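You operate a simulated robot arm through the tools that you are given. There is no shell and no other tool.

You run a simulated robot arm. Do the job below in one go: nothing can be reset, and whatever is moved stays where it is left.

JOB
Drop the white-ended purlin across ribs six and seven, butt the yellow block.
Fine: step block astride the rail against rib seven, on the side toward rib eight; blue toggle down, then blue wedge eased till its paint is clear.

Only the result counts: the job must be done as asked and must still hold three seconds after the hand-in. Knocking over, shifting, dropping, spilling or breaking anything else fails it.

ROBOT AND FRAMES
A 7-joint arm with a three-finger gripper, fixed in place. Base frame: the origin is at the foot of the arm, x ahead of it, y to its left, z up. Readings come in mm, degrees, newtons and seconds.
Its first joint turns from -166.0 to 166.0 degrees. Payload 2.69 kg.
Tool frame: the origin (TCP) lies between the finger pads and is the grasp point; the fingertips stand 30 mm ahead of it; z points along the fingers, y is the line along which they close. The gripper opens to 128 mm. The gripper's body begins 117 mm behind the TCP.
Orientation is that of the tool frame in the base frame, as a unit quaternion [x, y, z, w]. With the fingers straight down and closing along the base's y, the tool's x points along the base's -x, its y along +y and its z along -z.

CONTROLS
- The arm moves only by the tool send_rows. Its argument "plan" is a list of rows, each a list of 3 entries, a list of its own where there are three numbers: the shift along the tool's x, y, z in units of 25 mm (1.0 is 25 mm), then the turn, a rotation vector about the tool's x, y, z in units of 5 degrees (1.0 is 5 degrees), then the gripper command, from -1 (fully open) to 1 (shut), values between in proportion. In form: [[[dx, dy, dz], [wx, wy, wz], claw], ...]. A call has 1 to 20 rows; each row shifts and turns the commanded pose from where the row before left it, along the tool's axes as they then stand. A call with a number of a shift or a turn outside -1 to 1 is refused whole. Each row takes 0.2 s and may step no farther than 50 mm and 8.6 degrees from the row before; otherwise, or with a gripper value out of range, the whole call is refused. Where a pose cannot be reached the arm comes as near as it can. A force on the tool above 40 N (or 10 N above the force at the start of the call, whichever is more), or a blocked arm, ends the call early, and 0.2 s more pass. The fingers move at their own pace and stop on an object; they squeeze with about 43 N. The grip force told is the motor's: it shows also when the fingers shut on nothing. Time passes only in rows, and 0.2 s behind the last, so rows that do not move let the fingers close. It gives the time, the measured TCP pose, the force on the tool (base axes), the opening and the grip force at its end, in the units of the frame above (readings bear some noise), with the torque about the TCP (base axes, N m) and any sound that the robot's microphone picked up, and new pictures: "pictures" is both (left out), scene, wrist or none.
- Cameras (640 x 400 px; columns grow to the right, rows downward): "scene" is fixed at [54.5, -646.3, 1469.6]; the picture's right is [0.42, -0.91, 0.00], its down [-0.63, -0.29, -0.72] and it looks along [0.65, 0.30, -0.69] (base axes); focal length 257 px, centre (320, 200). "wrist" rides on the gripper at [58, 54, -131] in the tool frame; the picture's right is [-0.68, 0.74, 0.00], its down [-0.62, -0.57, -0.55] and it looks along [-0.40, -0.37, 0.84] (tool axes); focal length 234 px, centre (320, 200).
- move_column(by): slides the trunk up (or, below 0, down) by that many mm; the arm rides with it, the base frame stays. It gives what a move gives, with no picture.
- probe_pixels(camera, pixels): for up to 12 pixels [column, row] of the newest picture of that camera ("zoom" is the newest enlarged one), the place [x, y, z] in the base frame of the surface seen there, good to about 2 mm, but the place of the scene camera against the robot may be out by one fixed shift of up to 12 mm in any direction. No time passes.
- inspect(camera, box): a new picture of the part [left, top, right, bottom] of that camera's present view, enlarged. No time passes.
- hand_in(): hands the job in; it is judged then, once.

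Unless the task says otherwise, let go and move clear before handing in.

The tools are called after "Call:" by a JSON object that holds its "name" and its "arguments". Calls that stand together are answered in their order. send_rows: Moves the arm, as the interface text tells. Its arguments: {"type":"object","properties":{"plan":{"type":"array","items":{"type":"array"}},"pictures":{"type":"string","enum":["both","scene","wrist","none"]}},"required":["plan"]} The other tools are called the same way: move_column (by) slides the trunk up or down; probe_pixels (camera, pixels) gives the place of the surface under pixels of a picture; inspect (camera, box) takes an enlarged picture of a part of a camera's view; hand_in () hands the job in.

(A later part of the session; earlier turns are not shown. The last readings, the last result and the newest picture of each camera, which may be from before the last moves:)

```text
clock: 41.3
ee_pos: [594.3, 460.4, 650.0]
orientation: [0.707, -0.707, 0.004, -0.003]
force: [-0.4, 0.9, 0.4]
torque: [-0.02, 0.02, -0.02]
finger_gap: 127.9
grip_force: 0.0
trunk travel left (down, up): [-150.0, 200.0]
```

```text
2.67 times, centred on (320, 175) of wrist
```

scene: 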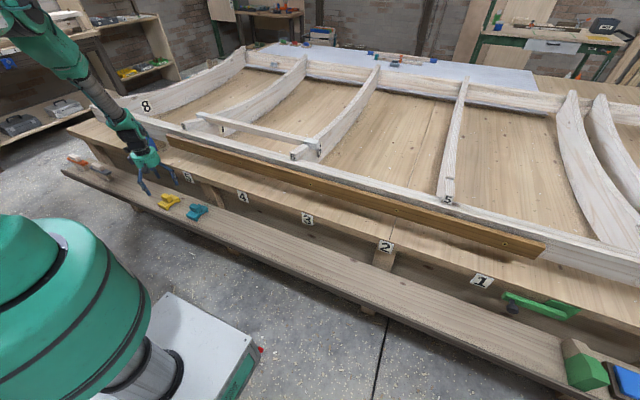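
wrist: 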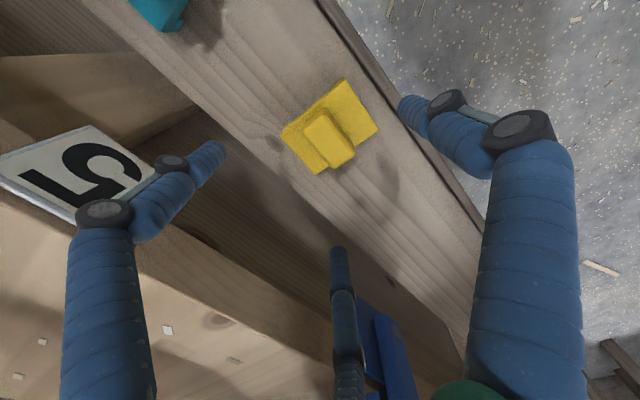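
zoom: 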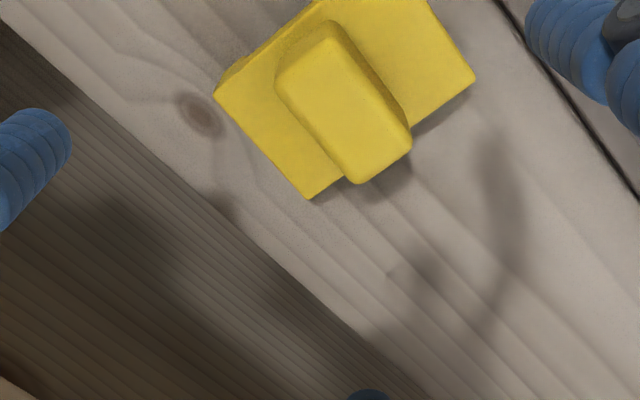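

Call:
{"name": "probe_pixels", "arguments": {"camera": "zoom", "pixels": [[285, 90], [335, 30], [405, 145], [355, 175], [345, 105], [220, 95], [308, 195], [470, 78], [320, 10], [410, 150], [280, 75], [360, 182]]}}

Call:
{"name": "inspect", "arguments": {"camera": "wrist", "box": [270, 70, 390, 180]}}

```text
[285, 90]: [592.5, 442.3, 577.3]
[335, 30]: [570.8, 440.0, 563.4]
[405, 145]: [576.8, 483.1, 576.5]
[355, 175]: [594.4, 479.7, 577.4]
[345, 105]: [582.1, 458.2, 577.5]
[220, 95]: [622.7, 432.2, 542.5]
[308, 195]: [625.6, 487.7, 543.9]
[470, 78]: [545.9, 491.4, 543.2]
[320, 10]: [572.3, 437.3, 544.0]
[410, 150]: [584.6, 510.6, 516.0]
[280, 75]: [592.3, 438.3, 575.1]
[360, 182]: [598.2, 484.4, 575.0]
```

```text
3.64 times, centred on (330, 125) of wrist
```

zoom: 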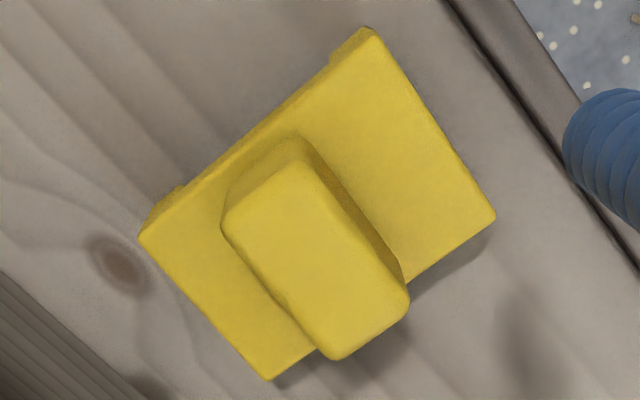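

The knob is centred at about (584.5, 462) with its top at z 577. I'll fix a 0.5° tool tilt, adjust x, and descend to TCP z≈586 so the tips stay about 11 mm above the plate.

Call:
{"name": "send_rows", "arguments": {"plan": [[[-0.06, 0.23, 0], [-0.105, -0.02, 0], -1], [[0, 0, 0.5], [0, 0, 0], -1], [[0, 0, 0.6], [0, 0, 0], -1], [[0, 0, 0.6], [0, 0, 0], -1], [[0, 0, 0.5], [0, 0, 0], -1], [[0, 0, 0.35], [0, 0, 0], -1], [[0, 0, 0], [0, 0, 0], -1]]}}

Call:
{"name": "inspect", "arguments": {"camera": "wrist", "box": [200, 80, 440, 270]}}

Call:
{"name": "inspect", "arguments": {"camera": "scene", "box": [130, 160, 220, 225]}}

```text
clock: 42.9
ee_pos: [587.1, 462.2, 585.3]
orientation: [-0.707, 0.707, 0.0, -0.001]
force: [-1.4, 0.2, 0.2]
torque: [-0.02, -0.01, 0.01]
finger_gap: 127.9
grip_force: 0.0
trunk travel left (down, up): [-150.0, 200.0]
```

scene: 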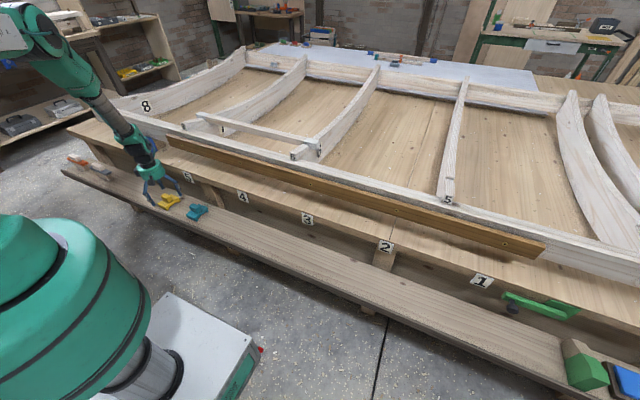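
wrist: 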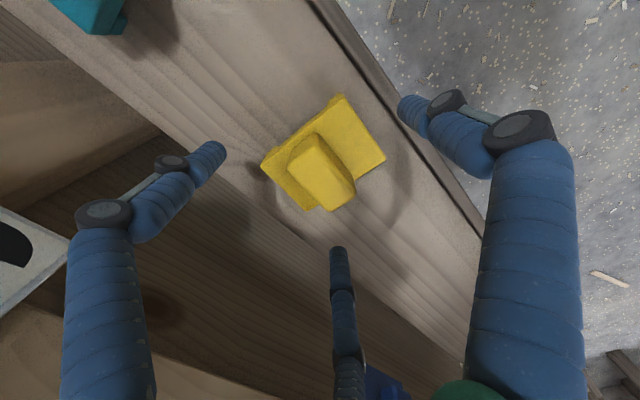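

```text
2.11 times, centred on (320, 175) of wrist
```

zoom: 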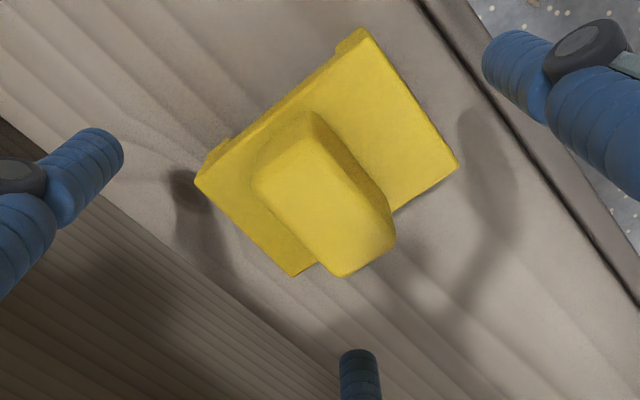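

```text
6.15 times, centred on (175, 192) of scene
```

zoom: 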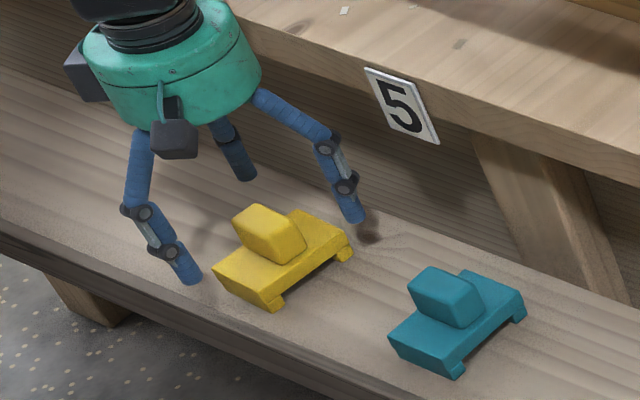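

The fingers straddle the knob with room on every side. I'll close on it.

Call:
{"name": "send_rows", "arguments": {"plan": [[[0, 0, 0], [0, 0, 0], 0], [[0, 0, 0], [0, 0, 0], 0.4], [[0, 0, 0], [0, 0, 0], 0.6], [[0, 0, 0], [0, 0, 0], 0.8], [[0, 0, 0], [0, 0, 0], 1], [[0, 0, 0], [0, 0, 0], 1]]}}

Call:
{"name": "inspect", "arguments": {"camera": "wrist", "box": [200, 80, 440, 270]}}

Call:
{"name": "inspect", "arguments": {"camera": "scene", "box": [130, 160, 220, 225]}}

```text
clock: 44.3
ee_pos: [587.9, 461.2, 585.0]
orientation: [0.707, -0.707, 0.001, 0.001]
force: [0.1, 0.1, 0.1]
torque: [0.03, -0.05, -0.04]
finger_gap: 33.5
grip_force: 43.3
trunk travel left (down, up): [-150.0, 200.0]
```

scene: 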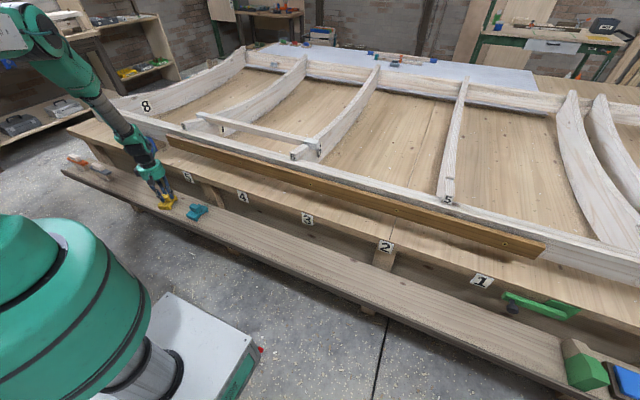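
wrist: 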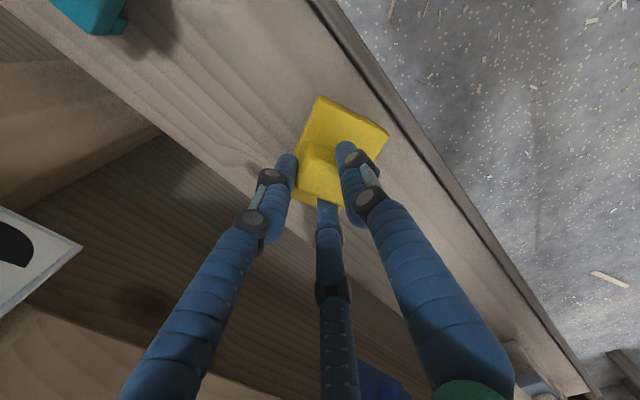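

```text
2.11 times, centred on (320, 175) of wrist
```

zoom: 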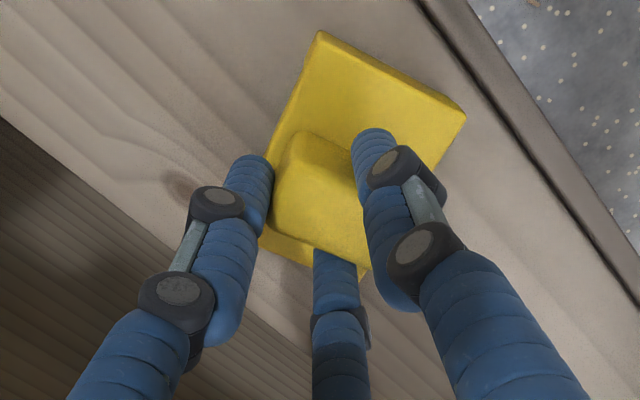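

```text
6.15 times, centred on (175, 192) of scene
```

zoom: 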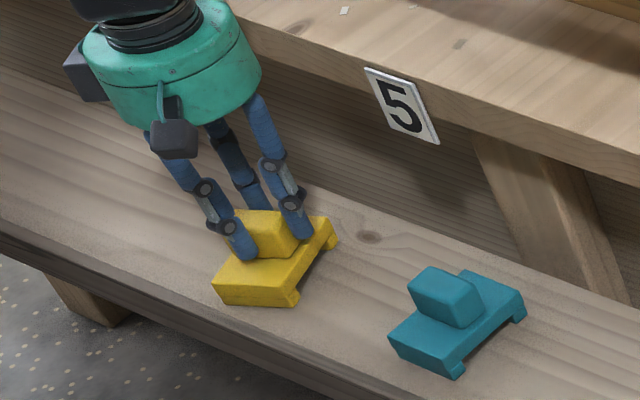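

The gap is 33.5 and the grip is 43 N, but the block turned in yaw as the fingers closed. I'll probe the plate corners and knob to see its pose in the grip.

Call:
{"name": "probe_pixels", "arguments": {"camera": "zoom", "pixels": [[320, 35], [462, 115], [268, 240], [310, 262], [300, 140], [345, 150], [280, 205], [340, 230], [320, 180], [265, 165], [370, 135], [335, 260]]}}

Call:
{"name": "inspect", "arguments": {"camera": "wrist", "box": [260, 80, 400, 220]}}

```text
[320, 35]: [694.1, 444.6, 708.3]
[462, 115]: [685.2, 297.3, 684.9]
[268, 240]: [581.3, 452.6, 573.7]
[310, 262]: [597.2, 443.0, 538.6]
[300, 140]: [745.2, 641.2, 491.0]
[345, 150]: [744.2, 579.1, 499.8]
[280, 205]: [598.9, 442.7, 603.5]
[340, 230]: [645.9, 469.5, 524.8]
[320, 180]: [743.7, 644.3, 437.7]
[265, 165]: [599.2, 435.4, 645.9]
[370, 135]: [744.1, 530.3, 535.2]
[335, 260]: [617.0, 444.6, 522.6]
```

```text
2.86 times, centred on (330, 150) of wrist
```

zoom: 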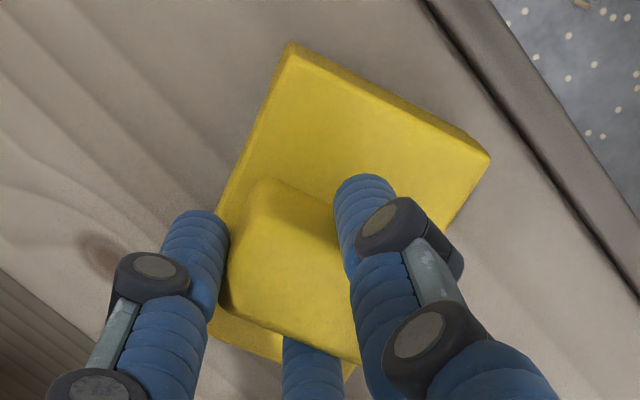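

Call:
{"name": "probe_pixels", "arguments": {"camera": "zoom", "pixels": [[290, 48], [485, 155], [215, 330], [250, 345], [265, 185], [235, 260], [225, 300], [340, 355], [300, 270], [225, 230], [365, 185], [315, 350]]}}

```text
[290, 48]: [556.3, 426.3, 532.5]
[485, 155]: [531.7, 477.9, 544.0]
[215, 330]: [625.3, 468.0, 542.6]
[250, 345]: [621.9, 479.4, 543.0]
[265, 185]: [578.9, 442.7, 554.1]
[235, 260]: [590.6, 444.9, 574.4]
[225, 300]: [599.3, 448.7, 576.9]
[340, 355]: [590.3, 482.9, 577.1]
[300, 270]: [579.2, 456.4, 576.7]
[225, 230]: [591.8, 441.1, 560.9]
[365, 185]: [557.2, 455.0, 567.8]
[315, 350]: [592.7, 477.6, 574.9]
```

So this is a true three-jaw grip: one finger took the knob's -y end, which would foul rib 7. I'll release, rise, and regrasp with the single finger on the knob's +y end (turning the tool +64° about its z).

Call:
{"name": "send_rows", "arguments": {"plan": [[[0, 0, 0], [0, 0, 0], 0.3], [[0, 0, 0], [0, 0, 0], -0.3], [[0, 0, 0], [0, 0, 0], -1], [[0, 0, -0.6], [0, 0, 0], -1], [[0, 0, -1], [0, 0, 0], -1], [[0, 0, -1], [0, 0, 1], -1], [[0, 0, 0], [0, 0, 1], -1], [[0, 0, 0], [0, 0, 1], -1], [[0, 0, 0], [0, 0, 1], -1], [[0, 0, 0], [0, 0, 1], -1], [[0, 0, 0], [0, 0, 1], -1], [[0, 0, 0], [0, 0, 1], -1], [[0, 0, 0], [0, 0, 1], -1], [[0, 0, 0], [0, 0, 1], -1], [[0, 0, 0], [0, 0, 1], -1], [[0, 0, 0], [0, 0, 1], -1], [[0, 0, 0], [0, 0, 1], -1], [[0, 0, 0], [0, 0, 0.8], -1]]}}

Call:
{"name": "inspect", "arguments": {"camera": "wrist", "box": [220, 100, 420, 250]}}

```text
clock: 48.1
ee_pos: [586.1, 462.2, 650.6]
orientation: [-0.225, 0.974, -0.001, 0.0]
force: [0.6, 0.1, -0.1]
torque: [-0.01, -0.01, 0.01]
finger_gap: 128.2
grip_force: 0.1
trunk travel left (down, up): [-150.0, 200.0]
```

scene: 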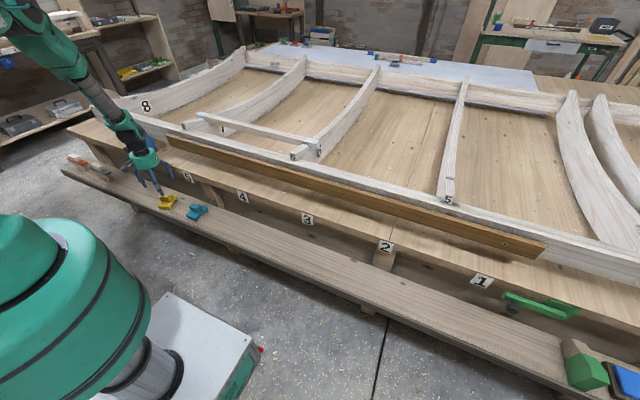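
wrist: 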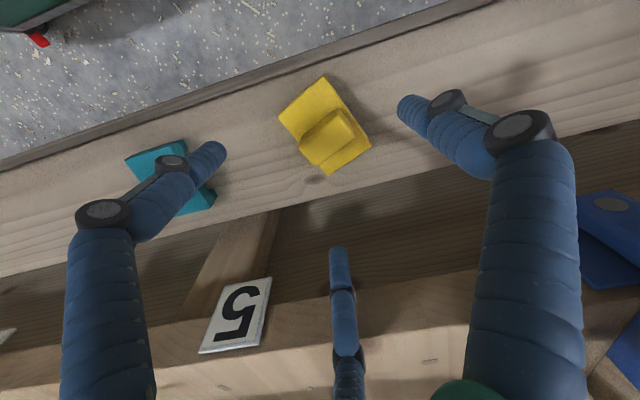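

```text
2.67 times, centred on (320, 175) of wrist
```

zoom: 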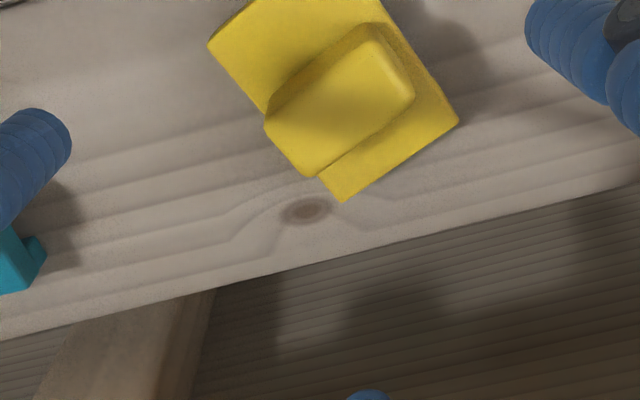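

Call:
{"name": "inspect", "arguments": {"camera": "wrist", "box": [270, 70, 390, 180]}}

Call:
{"name": "probe_pixels", "arguments": {"camera": "zoom", "pixels": [[45, 155], [205, 35], [375, 240], [215, 375], [145, 245], [285, 150], [325, 215], [190, 320], [235, 230], [165, 265], [280, 160], [185, 300]]}}

```text
3.64 times, centred on (330, 125) of wrist
```

zoom: 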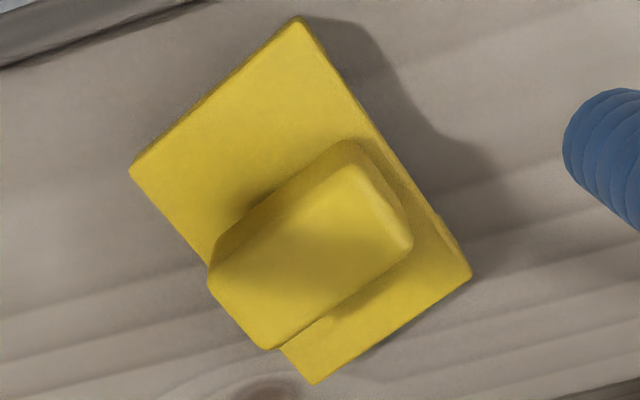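

```text
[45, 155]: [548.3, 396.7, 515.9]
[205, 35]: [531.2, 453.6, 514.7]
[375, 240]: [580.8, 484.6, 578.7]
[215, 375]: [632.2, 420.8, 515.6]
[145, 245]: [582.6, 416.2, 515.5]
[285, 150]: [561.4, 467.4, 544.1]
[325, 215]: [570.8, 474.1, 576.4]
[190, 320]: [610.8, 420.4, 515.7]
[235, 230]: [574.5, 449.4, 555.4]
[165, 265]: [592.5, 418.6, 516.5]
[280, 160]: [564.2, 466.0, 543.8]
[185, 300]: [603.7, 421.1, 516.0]
```

Call:
{"name": "probe_pixels", "arguments": {"camera": "zoom", "pixels": [[140, 170], [297, 25], [463, 275], [315, 378], [220, 282], [352, 175], [405, 245], [272, 342], [310, 260], [225, 270], [265, 335], [398, 240]]}}

```text
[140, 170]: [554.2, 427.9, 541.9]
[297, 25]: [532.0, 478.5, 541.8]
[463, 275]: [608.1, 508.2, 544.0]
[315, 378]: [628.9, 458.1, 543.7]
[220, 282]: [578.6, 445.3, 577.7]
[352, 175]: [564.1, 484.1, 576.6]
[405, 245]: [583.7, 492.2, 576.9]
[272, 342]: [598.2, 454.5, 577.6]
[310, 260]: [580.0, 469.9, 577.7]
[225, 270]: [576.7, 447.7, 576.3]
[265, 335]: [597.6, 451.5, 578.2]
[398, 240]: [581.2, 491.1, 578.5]
```

The plate and knob are yawed about +21.5°, and the knob centre is at (581, 469). I'll align the gripper to that, offset it 6.5 mm toward the knob's +y end, and descend to z≈580.

Call:
{"name": "send_rows", "arguments": {"plan": [[[0, 0, 0], [0, 0, 0.9], -1], [[0.088, 0.584, 0], [0, 0, 0], -1], [[0, 0, 0.6], [0, 0, 0], -1], [[0, 0, 0.7], [0, 0, 0], -1], [[0, 0, 0.7], [0, 0, 0], -1], [[0, 0, 0.5], [0, 0, 0], -1], [[0, 0, 0.32], [0, 0, 0], -1], [[0, 0, 0], [0, 0, 0], -1]]}}

Call:
{"name": "inspect", "arguments": {"camera": "wrist", "box": [200, 90, 440, 270]}}

```text
clock: 49.9
ee_pos: [579.1, 474.0, 580.7]
orientation: [-0.187, 0.982, -0.001, -0.001]
force: [1.2, 0.2, 0.2]
torque: [0.04, 0.01, -0.02]
finger_gap: 127.9
grip_force: 0.1
trunk travel left (down, up): [-150.0, 200.0]
```

scene: 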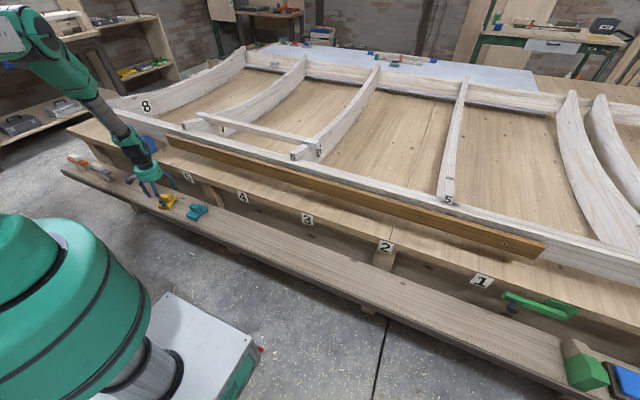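
wrist: 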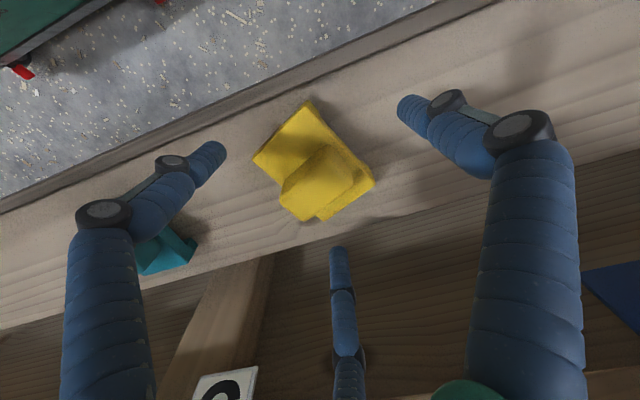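

```text
2.22 times, centred on (320, 180) of wrist
```

zoom: 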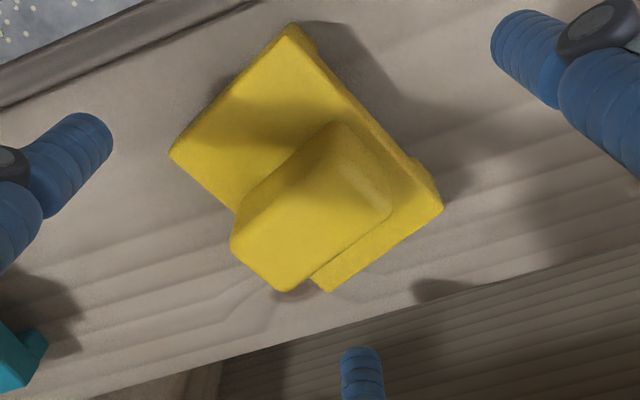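

The right-hand finger is off the knob's +y end and the other two flank its long faces. Closing.

Call:
{"name": "send_rows", "arguments": {"plan": [[[0, 0, 0], [0, 0, 0], 0], [[0, 0, 0], [0, 0, 0], 0.3], [[0, 0, 0], [0, 0, 0], 0.5], [[0, 0, 0], [0, 0, 0], 0.7], [[0, 0, 0], [0, 0, 0], 0.9], [[0, 0, 0], [0, 0, 0], 1], [[0, 0, 0], [0, 0, 0], 1]]}}

Call:
{"name": "inspect", "arguments": {"camera": "wrist", "box": [240, 90, 400, 220]}}

```text
clock: 51.5
ee_pos: [578.6, 474.3, 580.5]
orientation: [-0.187, 0.982, -0.001, 0.0]
force: [-0.5, -0.3, 0.3]
torque: [0.03, 0.01, 0.02]
finger_gap: 32.9
grip_force: 43.9
trunk travel left (down, up): [-150.0, 200.0]
```

scene: 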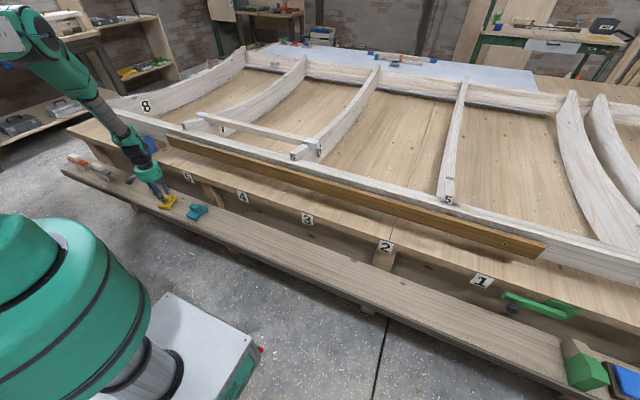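
wrist: 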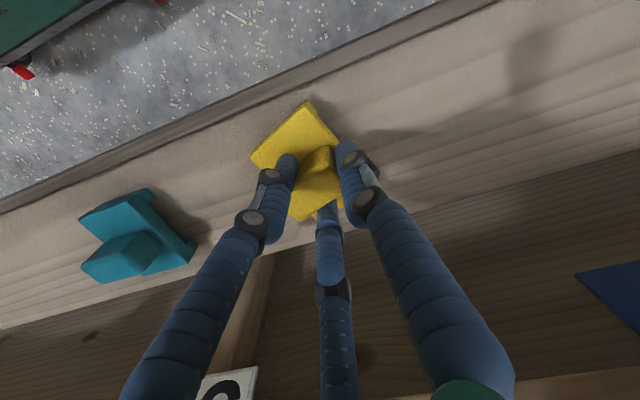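

```text
3.08 times, centred on (320, 155) of wrist
```

zoom: 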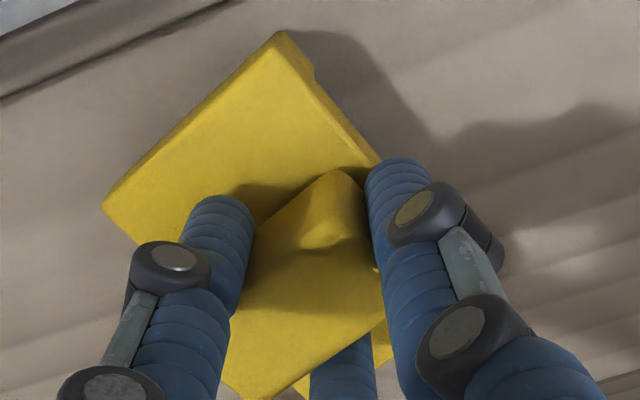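

The grip is sound. I'll probe the plate corners for the block's yaw and its offset from the TCP.

Call:
{"name": "probe_pixels", "arguments": {"camera": "zoom", "pixels": [[115, 205], [278, 45], [365, 165], [200, 120], [330, 115], [150, 235], [390, 345], [310, 385], [240, 160], [260, 390], [320, 290], [390, 310]]}}

Call:
{"name": "send_rows", "arguments": {"plan": [[[0, 0, -0.4], [0, 0, 0], 1], [[0, 0, -0.8], [0, 0, 0], 1], [[0, 0, -0.8], [0, 0, 0], 1], [[0, 0, 0], [0, 0, 0], 1]]}}

Call:
{"name": "inspect", "arguments": {"camera": "wrist", "box": [240, 90, 400, 220]}}

Call:
{"name": "probe_pixels", "arguments": {"camera": "zoom", "pixels": [[115, 205], [278, 45], [365, 165], [200, 120], [330, 115], [150, 235], [390, 345], [310, 385], [240, 160], [260, 390], [320, 290], [390, 310]]}}

Call:
{"name": "inspect", "arguments": {"camera": "scene", "box": [130, 150, 220, 225]}}

```text
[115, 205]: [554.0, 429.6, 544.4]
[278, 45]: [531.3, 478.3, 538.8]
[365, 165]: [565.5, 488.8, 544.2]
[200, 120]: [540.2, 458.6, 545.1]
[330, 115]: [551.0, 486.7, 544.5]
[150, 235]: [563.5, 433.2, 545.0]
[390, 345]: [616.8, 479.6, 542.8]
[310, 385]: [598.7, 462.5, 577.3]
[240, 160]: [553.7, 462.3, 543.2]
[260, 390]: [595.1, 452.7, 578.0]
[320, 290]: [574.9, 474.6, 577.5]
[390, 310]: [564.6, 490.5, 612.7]
```

```text
clock: 52.5
ee_pos: [579.2, 474.3, 630.8]
orientation: [-0.186, 0.983, 0.0, 0.001]
force: [-0.8, -0.2, -0.7]
torque: [0.01, 0.02, 0.01]
finger_gap: 32.8
grip_force: 43.5
trunk travel left (down, up): [-150.0, 200.0]
```

scene: 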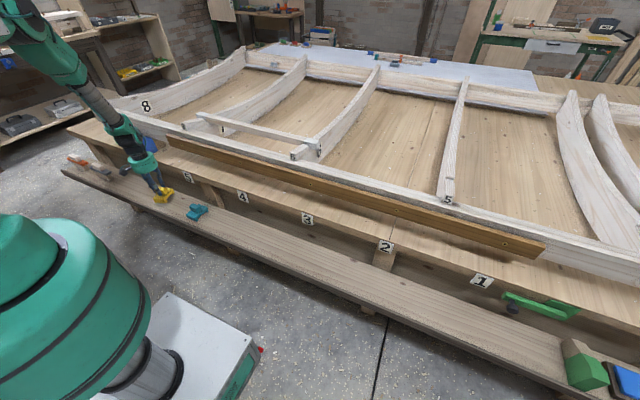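
wrist: 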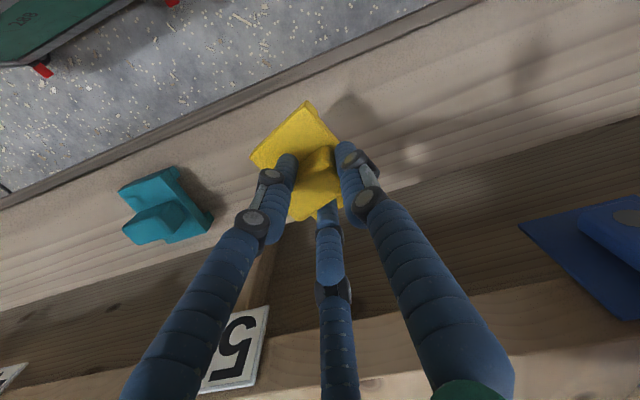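

```text
3.08 times, centred on (320, 155) of wrist
```

zoom: 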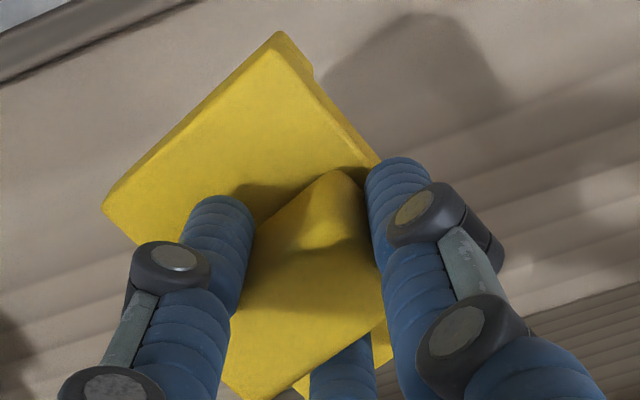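

```text
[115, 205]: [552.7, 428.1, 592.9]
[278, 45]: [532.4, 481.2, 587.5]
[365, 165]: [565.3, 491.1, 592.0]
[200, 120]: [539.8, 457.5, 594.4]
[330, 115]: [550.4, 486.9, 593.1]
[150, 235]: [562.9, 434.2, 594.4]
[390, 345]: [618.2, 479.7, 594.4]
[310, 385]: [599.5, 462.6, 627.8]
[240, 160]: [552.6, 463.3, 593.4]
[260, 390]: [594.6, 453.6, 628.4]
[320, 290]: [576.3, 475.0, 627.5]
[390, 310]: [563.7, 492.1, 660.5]
```

```text
5.33 times, centred on (175, 188) of scene
```

zoom: 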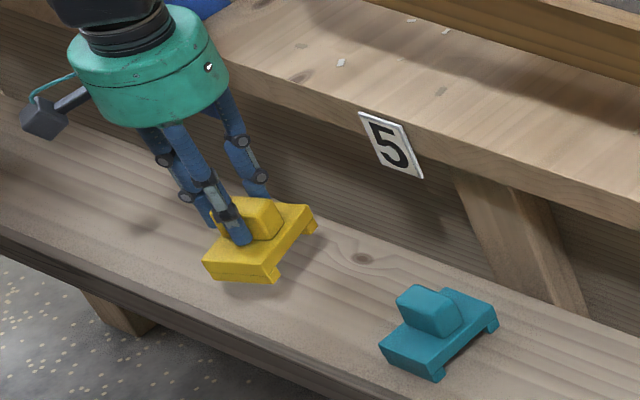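

The block lifts cleanly and is aligned to the gripper within about 1°. I'll raise it straight up while turning it back to zero yaw.

Call:
{"name": "send_rows", "arguments": {"plan": [[[0, 0, -1], [0, 0, 1], 1], [[0, 0, -1], [0, 0, 1], 1], [[0, 0, -1], [0, 0, 1], 1], [[0, 0, -1], [0, 0, 1], 1], [[0, 0, -1], [0, 0, 0.2], 1], [[0, 0, -1], [0, 0, 0], 1], [[0, 0, -1], [0, 0, 0], 1], [[0, 0, -1], [0, 0, 0], 1], [[0, 0, -1], [0, 0, 0], 1], [[0, 0, -1], [0, 0, 0], 1], [[0, 0, -1], [0, 0, 0], 1], [[0, 0, -1], [0, 0, 0], 1], [[0, 0, -1], [0, 0, 0], 1], [[0, 0, -1], [0, 0, 0], 1], [[0, 0, 0], [0, 0, 0], 1]]}}

Call:
{"name": "inspect", "arguments": {"camera": "scene", "box": [100, 80, 170, 130]}}

Call:
{"name": "inspect", "arguments": {"camera": "wrist", "box": [240, 90, 400, 220]}}

```text
clock: 55.7
ee_pos: [580.6, 473.3, 979.8]
orientation: [-0.005, 1.0, -0.001, 0.0]
force: [-1.2, 0.5, -0.8]
torque: [0.02, -0.01, -0.01]
finger_gap: 32.8
grip_force: 42.7
trunk travel left (down, up): [-150.0, 200.0]
```

scene: 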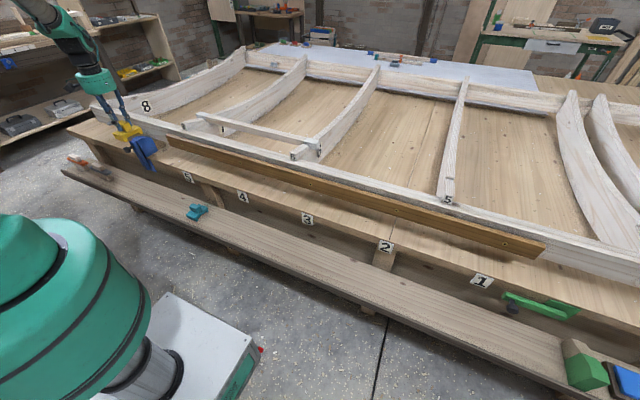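
wrist: 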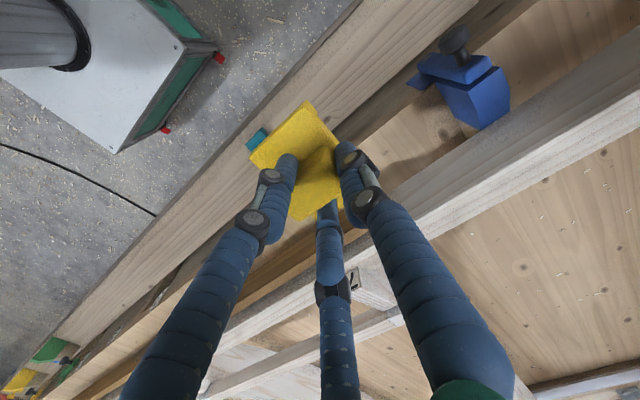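

```text
8.00 times, centred on (135, 105) of scene
```

zoom: 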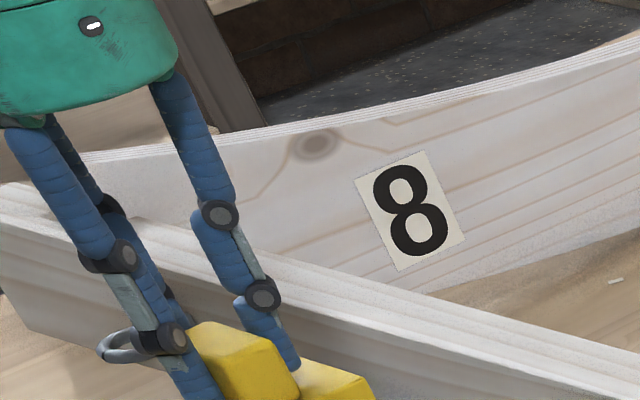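

```text
3.08 times, centred on (320, 155) of wrist
```

zoom: 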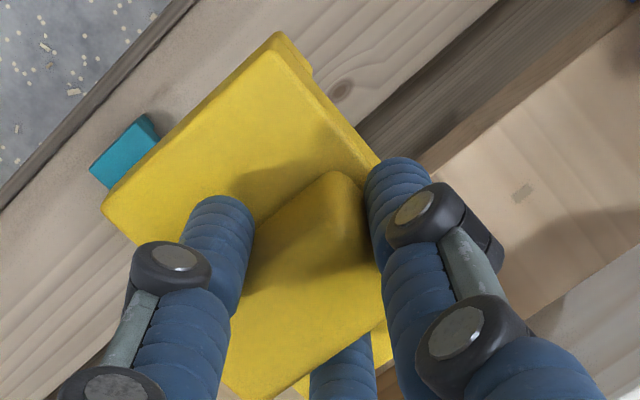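

Call:
{"name": "inspect", "arguments": {"camera": "scene", "box": [105, 115, 155, 150]}}

Call:
{"name": "probe_pixels", "arguments": {"camera": "zoom", "pixels": [[100, 200], [240, 160], [300, 200], [330, 230], [420, 100], [200, 250], [240, 240], [300, 180], [160, 180], [380, 130], [250, 200], [340, 150]]}}

Call:
{"name": "inspect", "arguments": {"camera": "wrist", "box": [240, 90, 400, 220]}}

Call:
{"name": "probe_pixels", "arguments": {"camera": "zoom", "pixels": [[115, 205], [278, 50], [370, 165], [200, 125], [330, 120], [150, 235], [390, 345], [305, 60], [180, 140], [310, 70], [320, 290], [130, 190]]}}

```text
11.43 times, centred on (130, 132) of scene
```

zoom: 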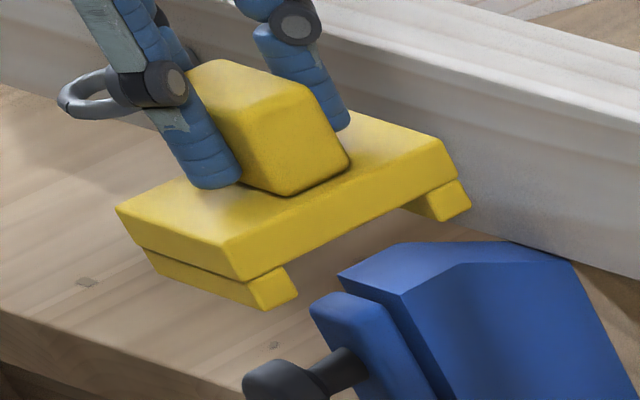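

```text
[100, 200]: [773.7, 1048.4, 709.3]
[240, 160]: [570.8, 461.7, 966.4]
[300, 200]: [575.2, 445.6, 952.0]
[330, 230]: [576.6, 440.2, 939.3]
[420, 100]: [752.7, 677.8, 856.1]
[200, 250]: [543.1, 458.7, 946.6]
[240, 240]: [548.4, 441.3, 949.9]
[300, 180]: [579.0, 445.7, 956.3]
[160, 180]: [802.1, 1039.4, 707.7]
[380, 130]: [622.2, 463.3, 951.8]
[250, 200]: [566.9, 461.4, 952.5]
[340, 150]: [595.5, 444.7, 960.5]
```

```text
3.08 times, centred on (320, 155) of wrist
```

zoom: 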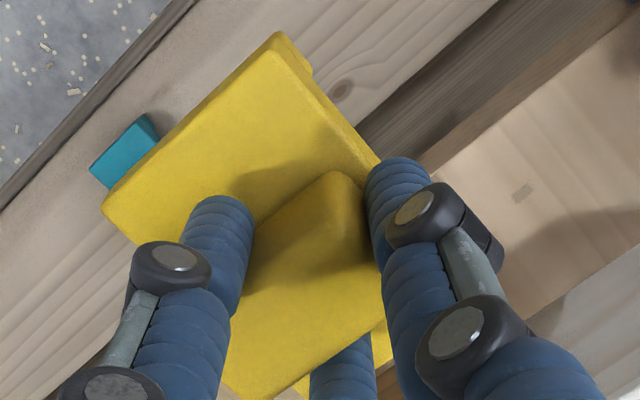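

```text
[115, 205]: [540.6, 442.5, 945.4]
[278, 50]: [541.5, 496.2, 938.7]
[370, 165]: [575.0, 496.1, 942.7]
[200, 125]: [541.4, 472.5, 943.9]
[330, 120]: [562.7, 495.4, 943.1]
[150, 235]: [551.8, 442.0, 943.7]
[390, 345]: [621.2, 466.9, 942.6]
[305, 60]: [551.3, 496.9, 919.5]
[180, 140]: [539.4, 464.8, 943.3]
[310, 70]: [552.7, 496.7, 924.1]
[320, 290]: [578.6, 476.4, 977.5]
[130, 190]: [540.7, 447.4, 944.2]
```

The block now sits at zero yaw (front edge x≈541 at both corners). I'll measure the legs' inner faces in the scene view for the straddle.

Call:
{"name": "inspect", "arguments": {"camera": "scene", "box": [110, 125, 145, 150]}}

Call:
{"name": "probe_pixels", "arguments": {"camera": "zoom", "pixels": [[190, 235], [200, 265], [230, 255], [265, 240], [262, 225], [265, 215], [300, 200], [430, 120], [440, 110], [450, 135], [510, 110], [490, 115]]}}

```text
16.00 times, centred on (128, 138) of scene
```

zoom: 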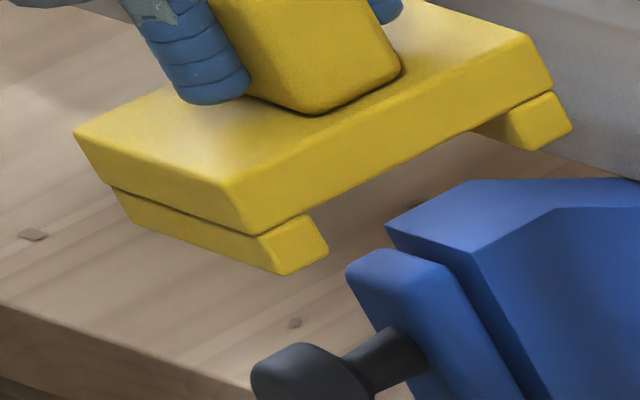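

```text
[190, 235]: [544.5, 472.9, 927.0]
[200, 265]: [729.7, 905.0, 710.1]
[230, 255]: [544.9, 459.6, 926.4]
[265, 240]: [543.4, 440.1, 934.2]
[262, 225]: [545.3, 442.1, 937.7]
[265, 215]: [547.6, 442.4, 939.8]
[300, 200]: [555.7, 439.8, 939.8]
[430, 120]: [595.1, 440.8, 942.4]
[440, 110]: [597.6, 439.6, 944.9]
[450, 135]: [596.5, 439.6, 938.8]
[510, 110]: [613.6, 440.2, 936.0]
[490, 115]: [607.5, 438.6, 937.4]
```

Call:
{"name": "probe_pixels", "arguments": {"camera": "zoom", "pixels": [[305, 225], [315, 240], [322, 250], [290, 265], [505, 130], [512, 135], [525, 145], [545, 135], [565, 125], [550, 100], [490, 128], [235, 220]]}}

```text
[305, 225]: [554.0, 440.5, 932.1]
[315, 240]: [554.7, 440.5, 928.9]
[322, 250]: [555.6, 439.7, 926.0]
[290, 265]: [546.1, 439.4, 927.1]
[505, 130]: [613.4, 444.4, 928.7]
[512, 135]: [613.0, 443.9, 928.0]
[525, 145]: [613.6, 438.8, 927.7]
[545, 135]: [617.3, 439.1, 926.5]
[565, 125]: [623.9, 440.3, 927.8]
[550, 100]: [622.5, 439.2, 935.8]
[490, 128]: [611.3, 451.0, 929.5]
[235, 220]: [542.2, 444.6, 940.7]
```

The groove is about 56 mm wide and 12 mm deep, with its centre about +1.4 mm in x from the TCP. I'll bring the block over the rail with an ~8 mm gap to rib 7.

Call:
{"name": "send_rows", "arguments": {"plan": [[[-0.953, -0.246, 0], [0, 0, 0], 1], [[-0.953, -0.246, 0], [0, 0, 0], 1], [[-0.953, -0.246, 0], [0, 0, 0], 1], [[-0.953, -0.246, 0], [0, 0, 0], 1], [[-0.953, -0.246, 0], [0, 0, 0], 1], [[-0.953, -0.246, 0], [0, 0, 0], 1], [[-0.953, -0.246, 0], [0, 0, 0], 1], [[-0.953, -0.246, 0], [0, 0, 0], 1], [[0, 0, 0], [0, 0, 0], 1]]}}

Call:
{"name": "inspect", "arguments": {"camera": "wrist", "box": [220, 60, 420, 240]}}

Call:
{"name": "inspect", "arguments": {"camera": "scene", "box": [150, 80, 220, 130]}}

```text
clock: 57.7
ee_pos: [771.4, 427.5, 980.1]
orientation: [-0.004, 1.0, -0.001, 0.001]
force: [0.3, 0.2, -1.4]
torque: [0.02, 0.06, 0.01]
finger_gap: 32.7
grip_force: 43.4
trunk travel left (down, up): [-150.0, 200.0]
```

scene: 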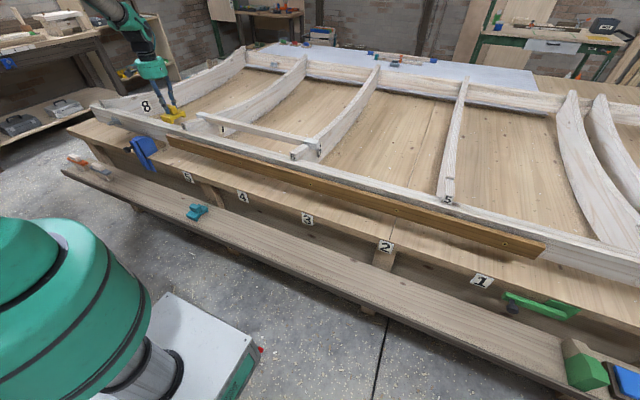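
wrist: 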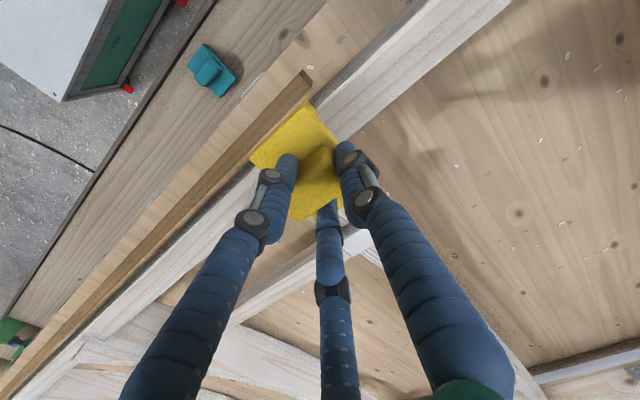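

```text
2.22 times, centred on (320, 150) of wrist
```

zoom: 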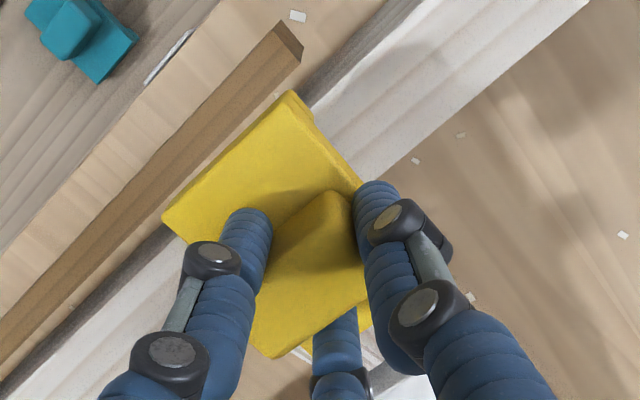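

```text
8.00 times, centred on (185, 105) of scene
```

zoom: 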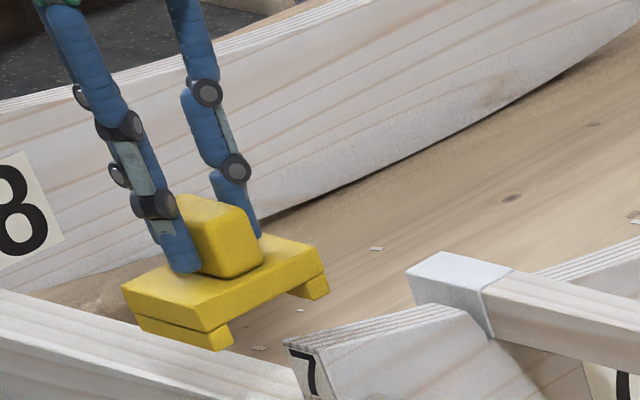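

Call:
{"name": "inspect", "arguments": {"camera": "wrist", "box": [220, 60, 420, 240]}}

Call:
{"name": "probe_pixels", "arguments": {"camera": "zoom", "pixels": [[175, 215], [195, 232], [285, 100], [225, 155], [355, 190], [320, 140], [310, 120], [305, 110], [250, 250], [340, 120], [390, 140], [310, 60]]}}

```text
2.22 times, centred on (320, 150) of wrist
```

zoom: 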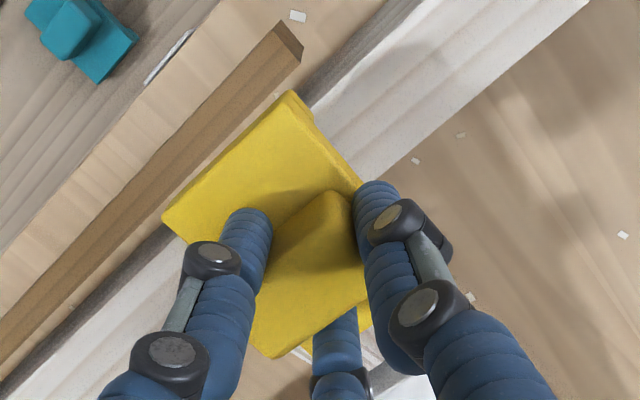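

```text
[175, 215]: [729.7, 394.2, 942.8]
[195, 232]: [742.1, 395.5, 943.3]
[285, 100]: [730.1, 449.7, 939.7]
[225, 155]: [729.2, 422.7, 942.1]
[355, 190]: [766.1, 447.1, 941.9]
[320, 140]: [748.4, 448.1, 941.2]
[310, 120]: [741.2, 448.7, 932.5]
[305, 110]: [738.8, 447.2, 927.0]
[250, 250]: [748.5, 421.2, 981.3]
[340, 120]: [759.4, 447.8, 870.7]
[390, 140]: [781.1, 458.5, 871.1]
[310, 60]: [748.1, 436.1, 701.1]
```

The plate front is at x≈730 and its -y edge is about 9 mm from rib 7. I'll shift +1 mm in x and lower to just above the rail.

Call:
{"name": "send_rows", "arguments": {"plan": [[[-0.05, 0, 0.2], [0, 0, 0], 1], [[0, 0, 0.5], [0, 0, 0], 1], [[0, 0, 0.5], [0, 0, 0], 1], [[0, 0, 0.4], [0, 0, 0], 1], [[0, 0, 0.4], [0, 0, 0], 1], [[0, 0, 0], [0, 0, 0], 1]]}}

Call:
{"name": "inspect", "arguments": {"camera": "scene", "box": [150, 95, 210, 140]}}

Call:
{"name": "inspect", "arguments": {"camera": "wrist", "box": [220, 60, 420, 240]}}

Call:
{"name": "probe_pixels", "arguments": {"camera": "zoom", "pixels": [[175, 215], [195, 232], [285, 100], [225, 155], [355, 190], [320, 140], [310, 120], [305, 110], [190, 235], [340, 120], [390, 140], [310, 60]]}}

```text
clock: 59.1
ee_pos: [771.7, 428.4, 930.4]
orientation: [-0.005, 1.0, 0.0, 0.0]
force: [0.7, 0.3, -0.3]
torque: [0.01, 0.01, 0.02]
finger_gap: 33.0
grip_force: 43.0
trunk travel left (down, up): [-150.0, 200.0]
```

scene: 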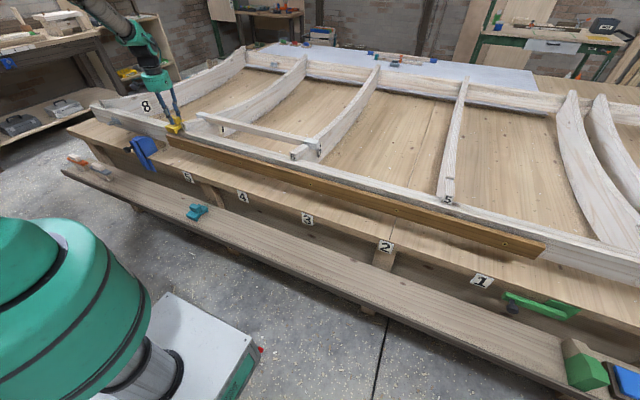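
wrist: 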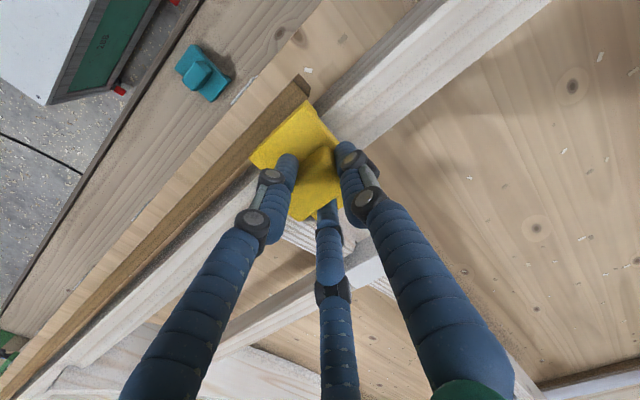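

```text
8.89 times, centred on (180, 118) of scene
```

zoom: 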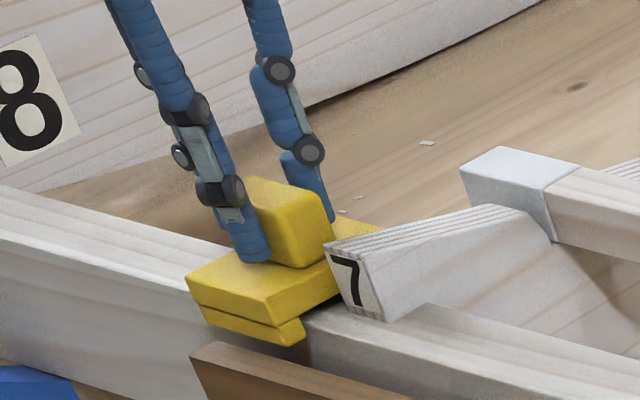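

```text
2.22 times, centred on (320, 150) of wrist
```

zoom: 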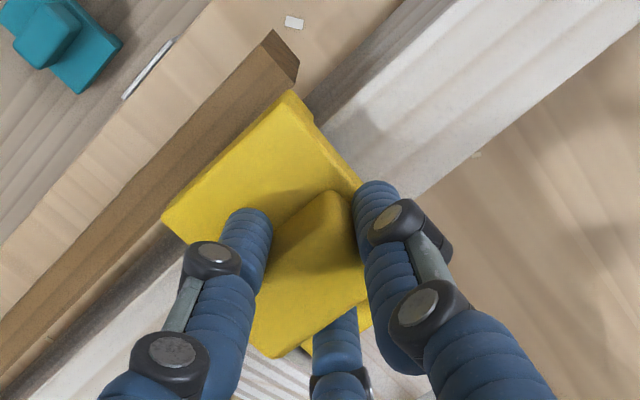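

```text
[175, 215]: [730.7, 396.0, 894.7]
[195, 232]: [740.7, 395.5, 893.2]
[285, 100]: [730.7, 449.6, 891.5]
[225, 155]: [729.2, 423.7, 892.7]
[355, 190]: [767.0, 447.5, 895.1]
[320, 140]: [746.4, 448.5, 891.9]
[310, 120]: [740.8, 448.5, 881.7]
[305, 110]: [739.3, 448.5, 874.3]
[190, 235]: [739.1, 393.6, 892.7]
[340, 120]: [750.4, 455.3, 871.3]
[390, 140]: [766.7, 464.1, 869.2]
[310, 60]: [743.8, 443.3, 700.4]
```

The legs are now just above the rail, with about 8 mm to seat. I'll nudge +2 mm in x to clear the ledger and lower gently.

Call:
{"name": "send_rows", "arguments": {"plan": [[[-0.08, 0, 0], [0, 0, 0], 1], [[0, 0, 0.1], [0, 0, 0], 1], [[0, 0, 0.1], [0, 0, 0], 1], [[0, 0, 0.05], [0, 0, 0], 1], [[0, 0, 0.05], [0, 0, 0], 1], [[0, 0, 0], [0, 0, 0], 1]]}}

Call:
{"name": "inspect", "arguments": {"camera": "scene", "box": [150, 95, 210, 140]}}

```text
clock: 60.5
ee_pos: [774.9, 427.8, 923.7]
orientation: [-0.005, 1.0, -0.001, 0.0]
force: [-0.5, 0.0, -0.7]
torque: [0.05, -0.03, -0.01]
finger_gap: 32.7
grip_force: 42.9
trunk travel left (down, up): [-150.0, 200.0]
```

scene: 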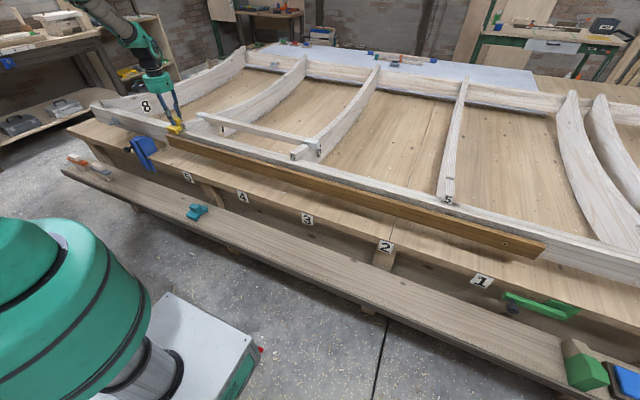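
wrist: 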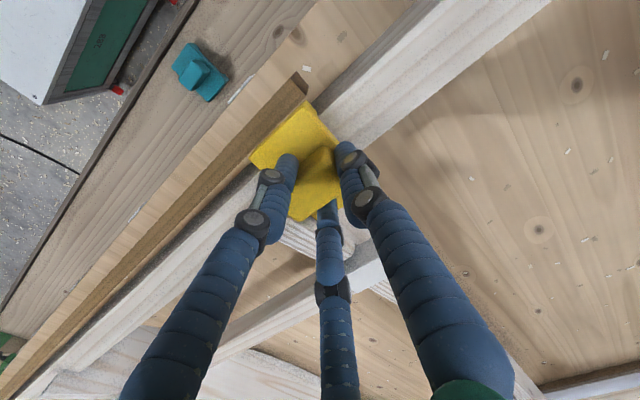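

```text
8.89 times, centred on (180, 118) of scene
```

zoom: 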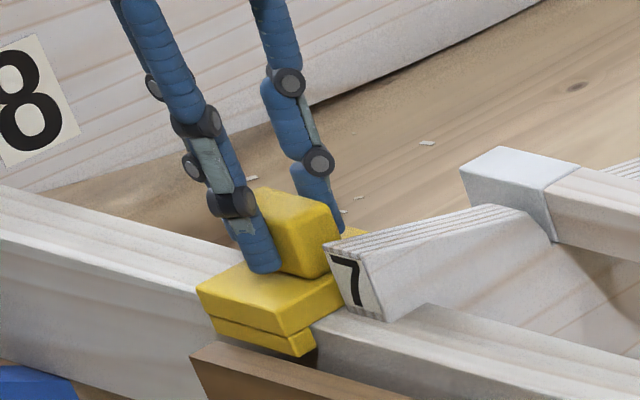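

The block hovers about 2 mm above the rail and 9–10 mm from rib 7. I'll slide it toward the rib in small steps.

Call:
{"name": "send_rows", "arguments": {"plan": [[[0, -0.1, 0], [0, 0, 0], 1], [[0, -0.1, 0], [0, 0, 0], 1], [[0, -0.08, 0], [0, 0, 0], 1], [[0, -0.05, 0], [0, 0, 0], 1], [[0, 0, 0], [0, 0, 0], 1]], "pictures": "wrist"}}

Call:
{"name": "inspect", "arguments": {"camera": "wrist", "box": [230, 100, 390, 260]}}

Call:
{"name": "inspect", "arguments": {"camera": "scene", "box": [150, 95, 210, 140]}}

```text
clock: 61.7
ee_pos: [773.3, 423.0, 923.2]
orientation: [-0.006, 1.0, 0.001, 0.0]
force: [1.2, 7.0, -0.6]
torque: [0.28, -0.01, -0.02]
finger_gap: 32.6
grip_force: 42.5
trunk travel left (down, up): [-150.0, 200.0]
stopped in row 5: the force on the tool passed its limit at 42 N (the readings are from after the stop); the commanded pose is now the measured one
```

wrist: 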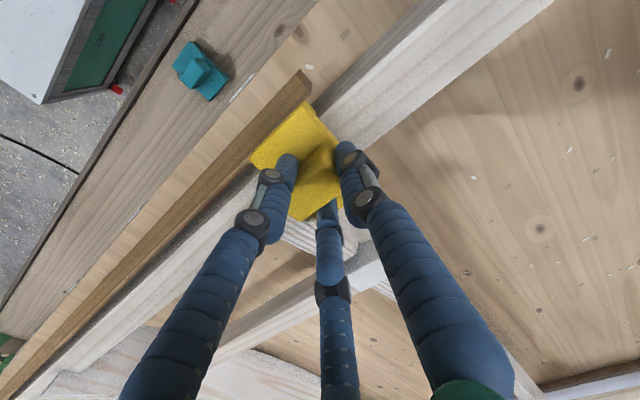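

```text
2.50 times, centred on (310, 180) of wrist
```

zoom: 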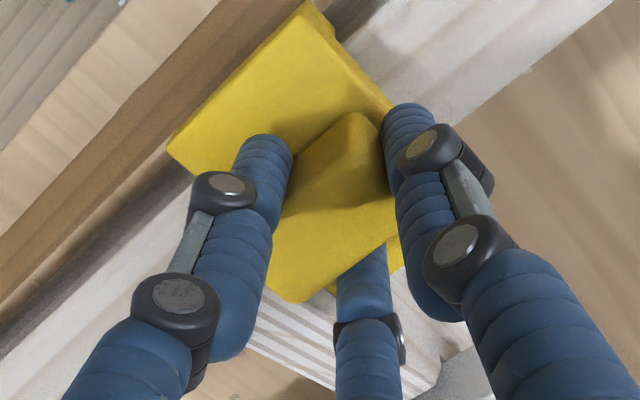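

```text
8.89 times, centred on (180, 118) of scene
```

zoom: 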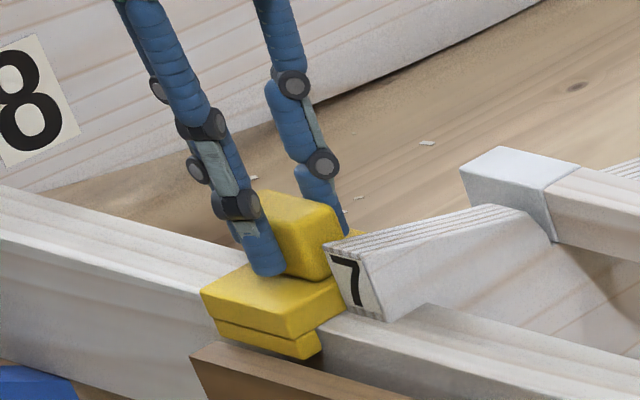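

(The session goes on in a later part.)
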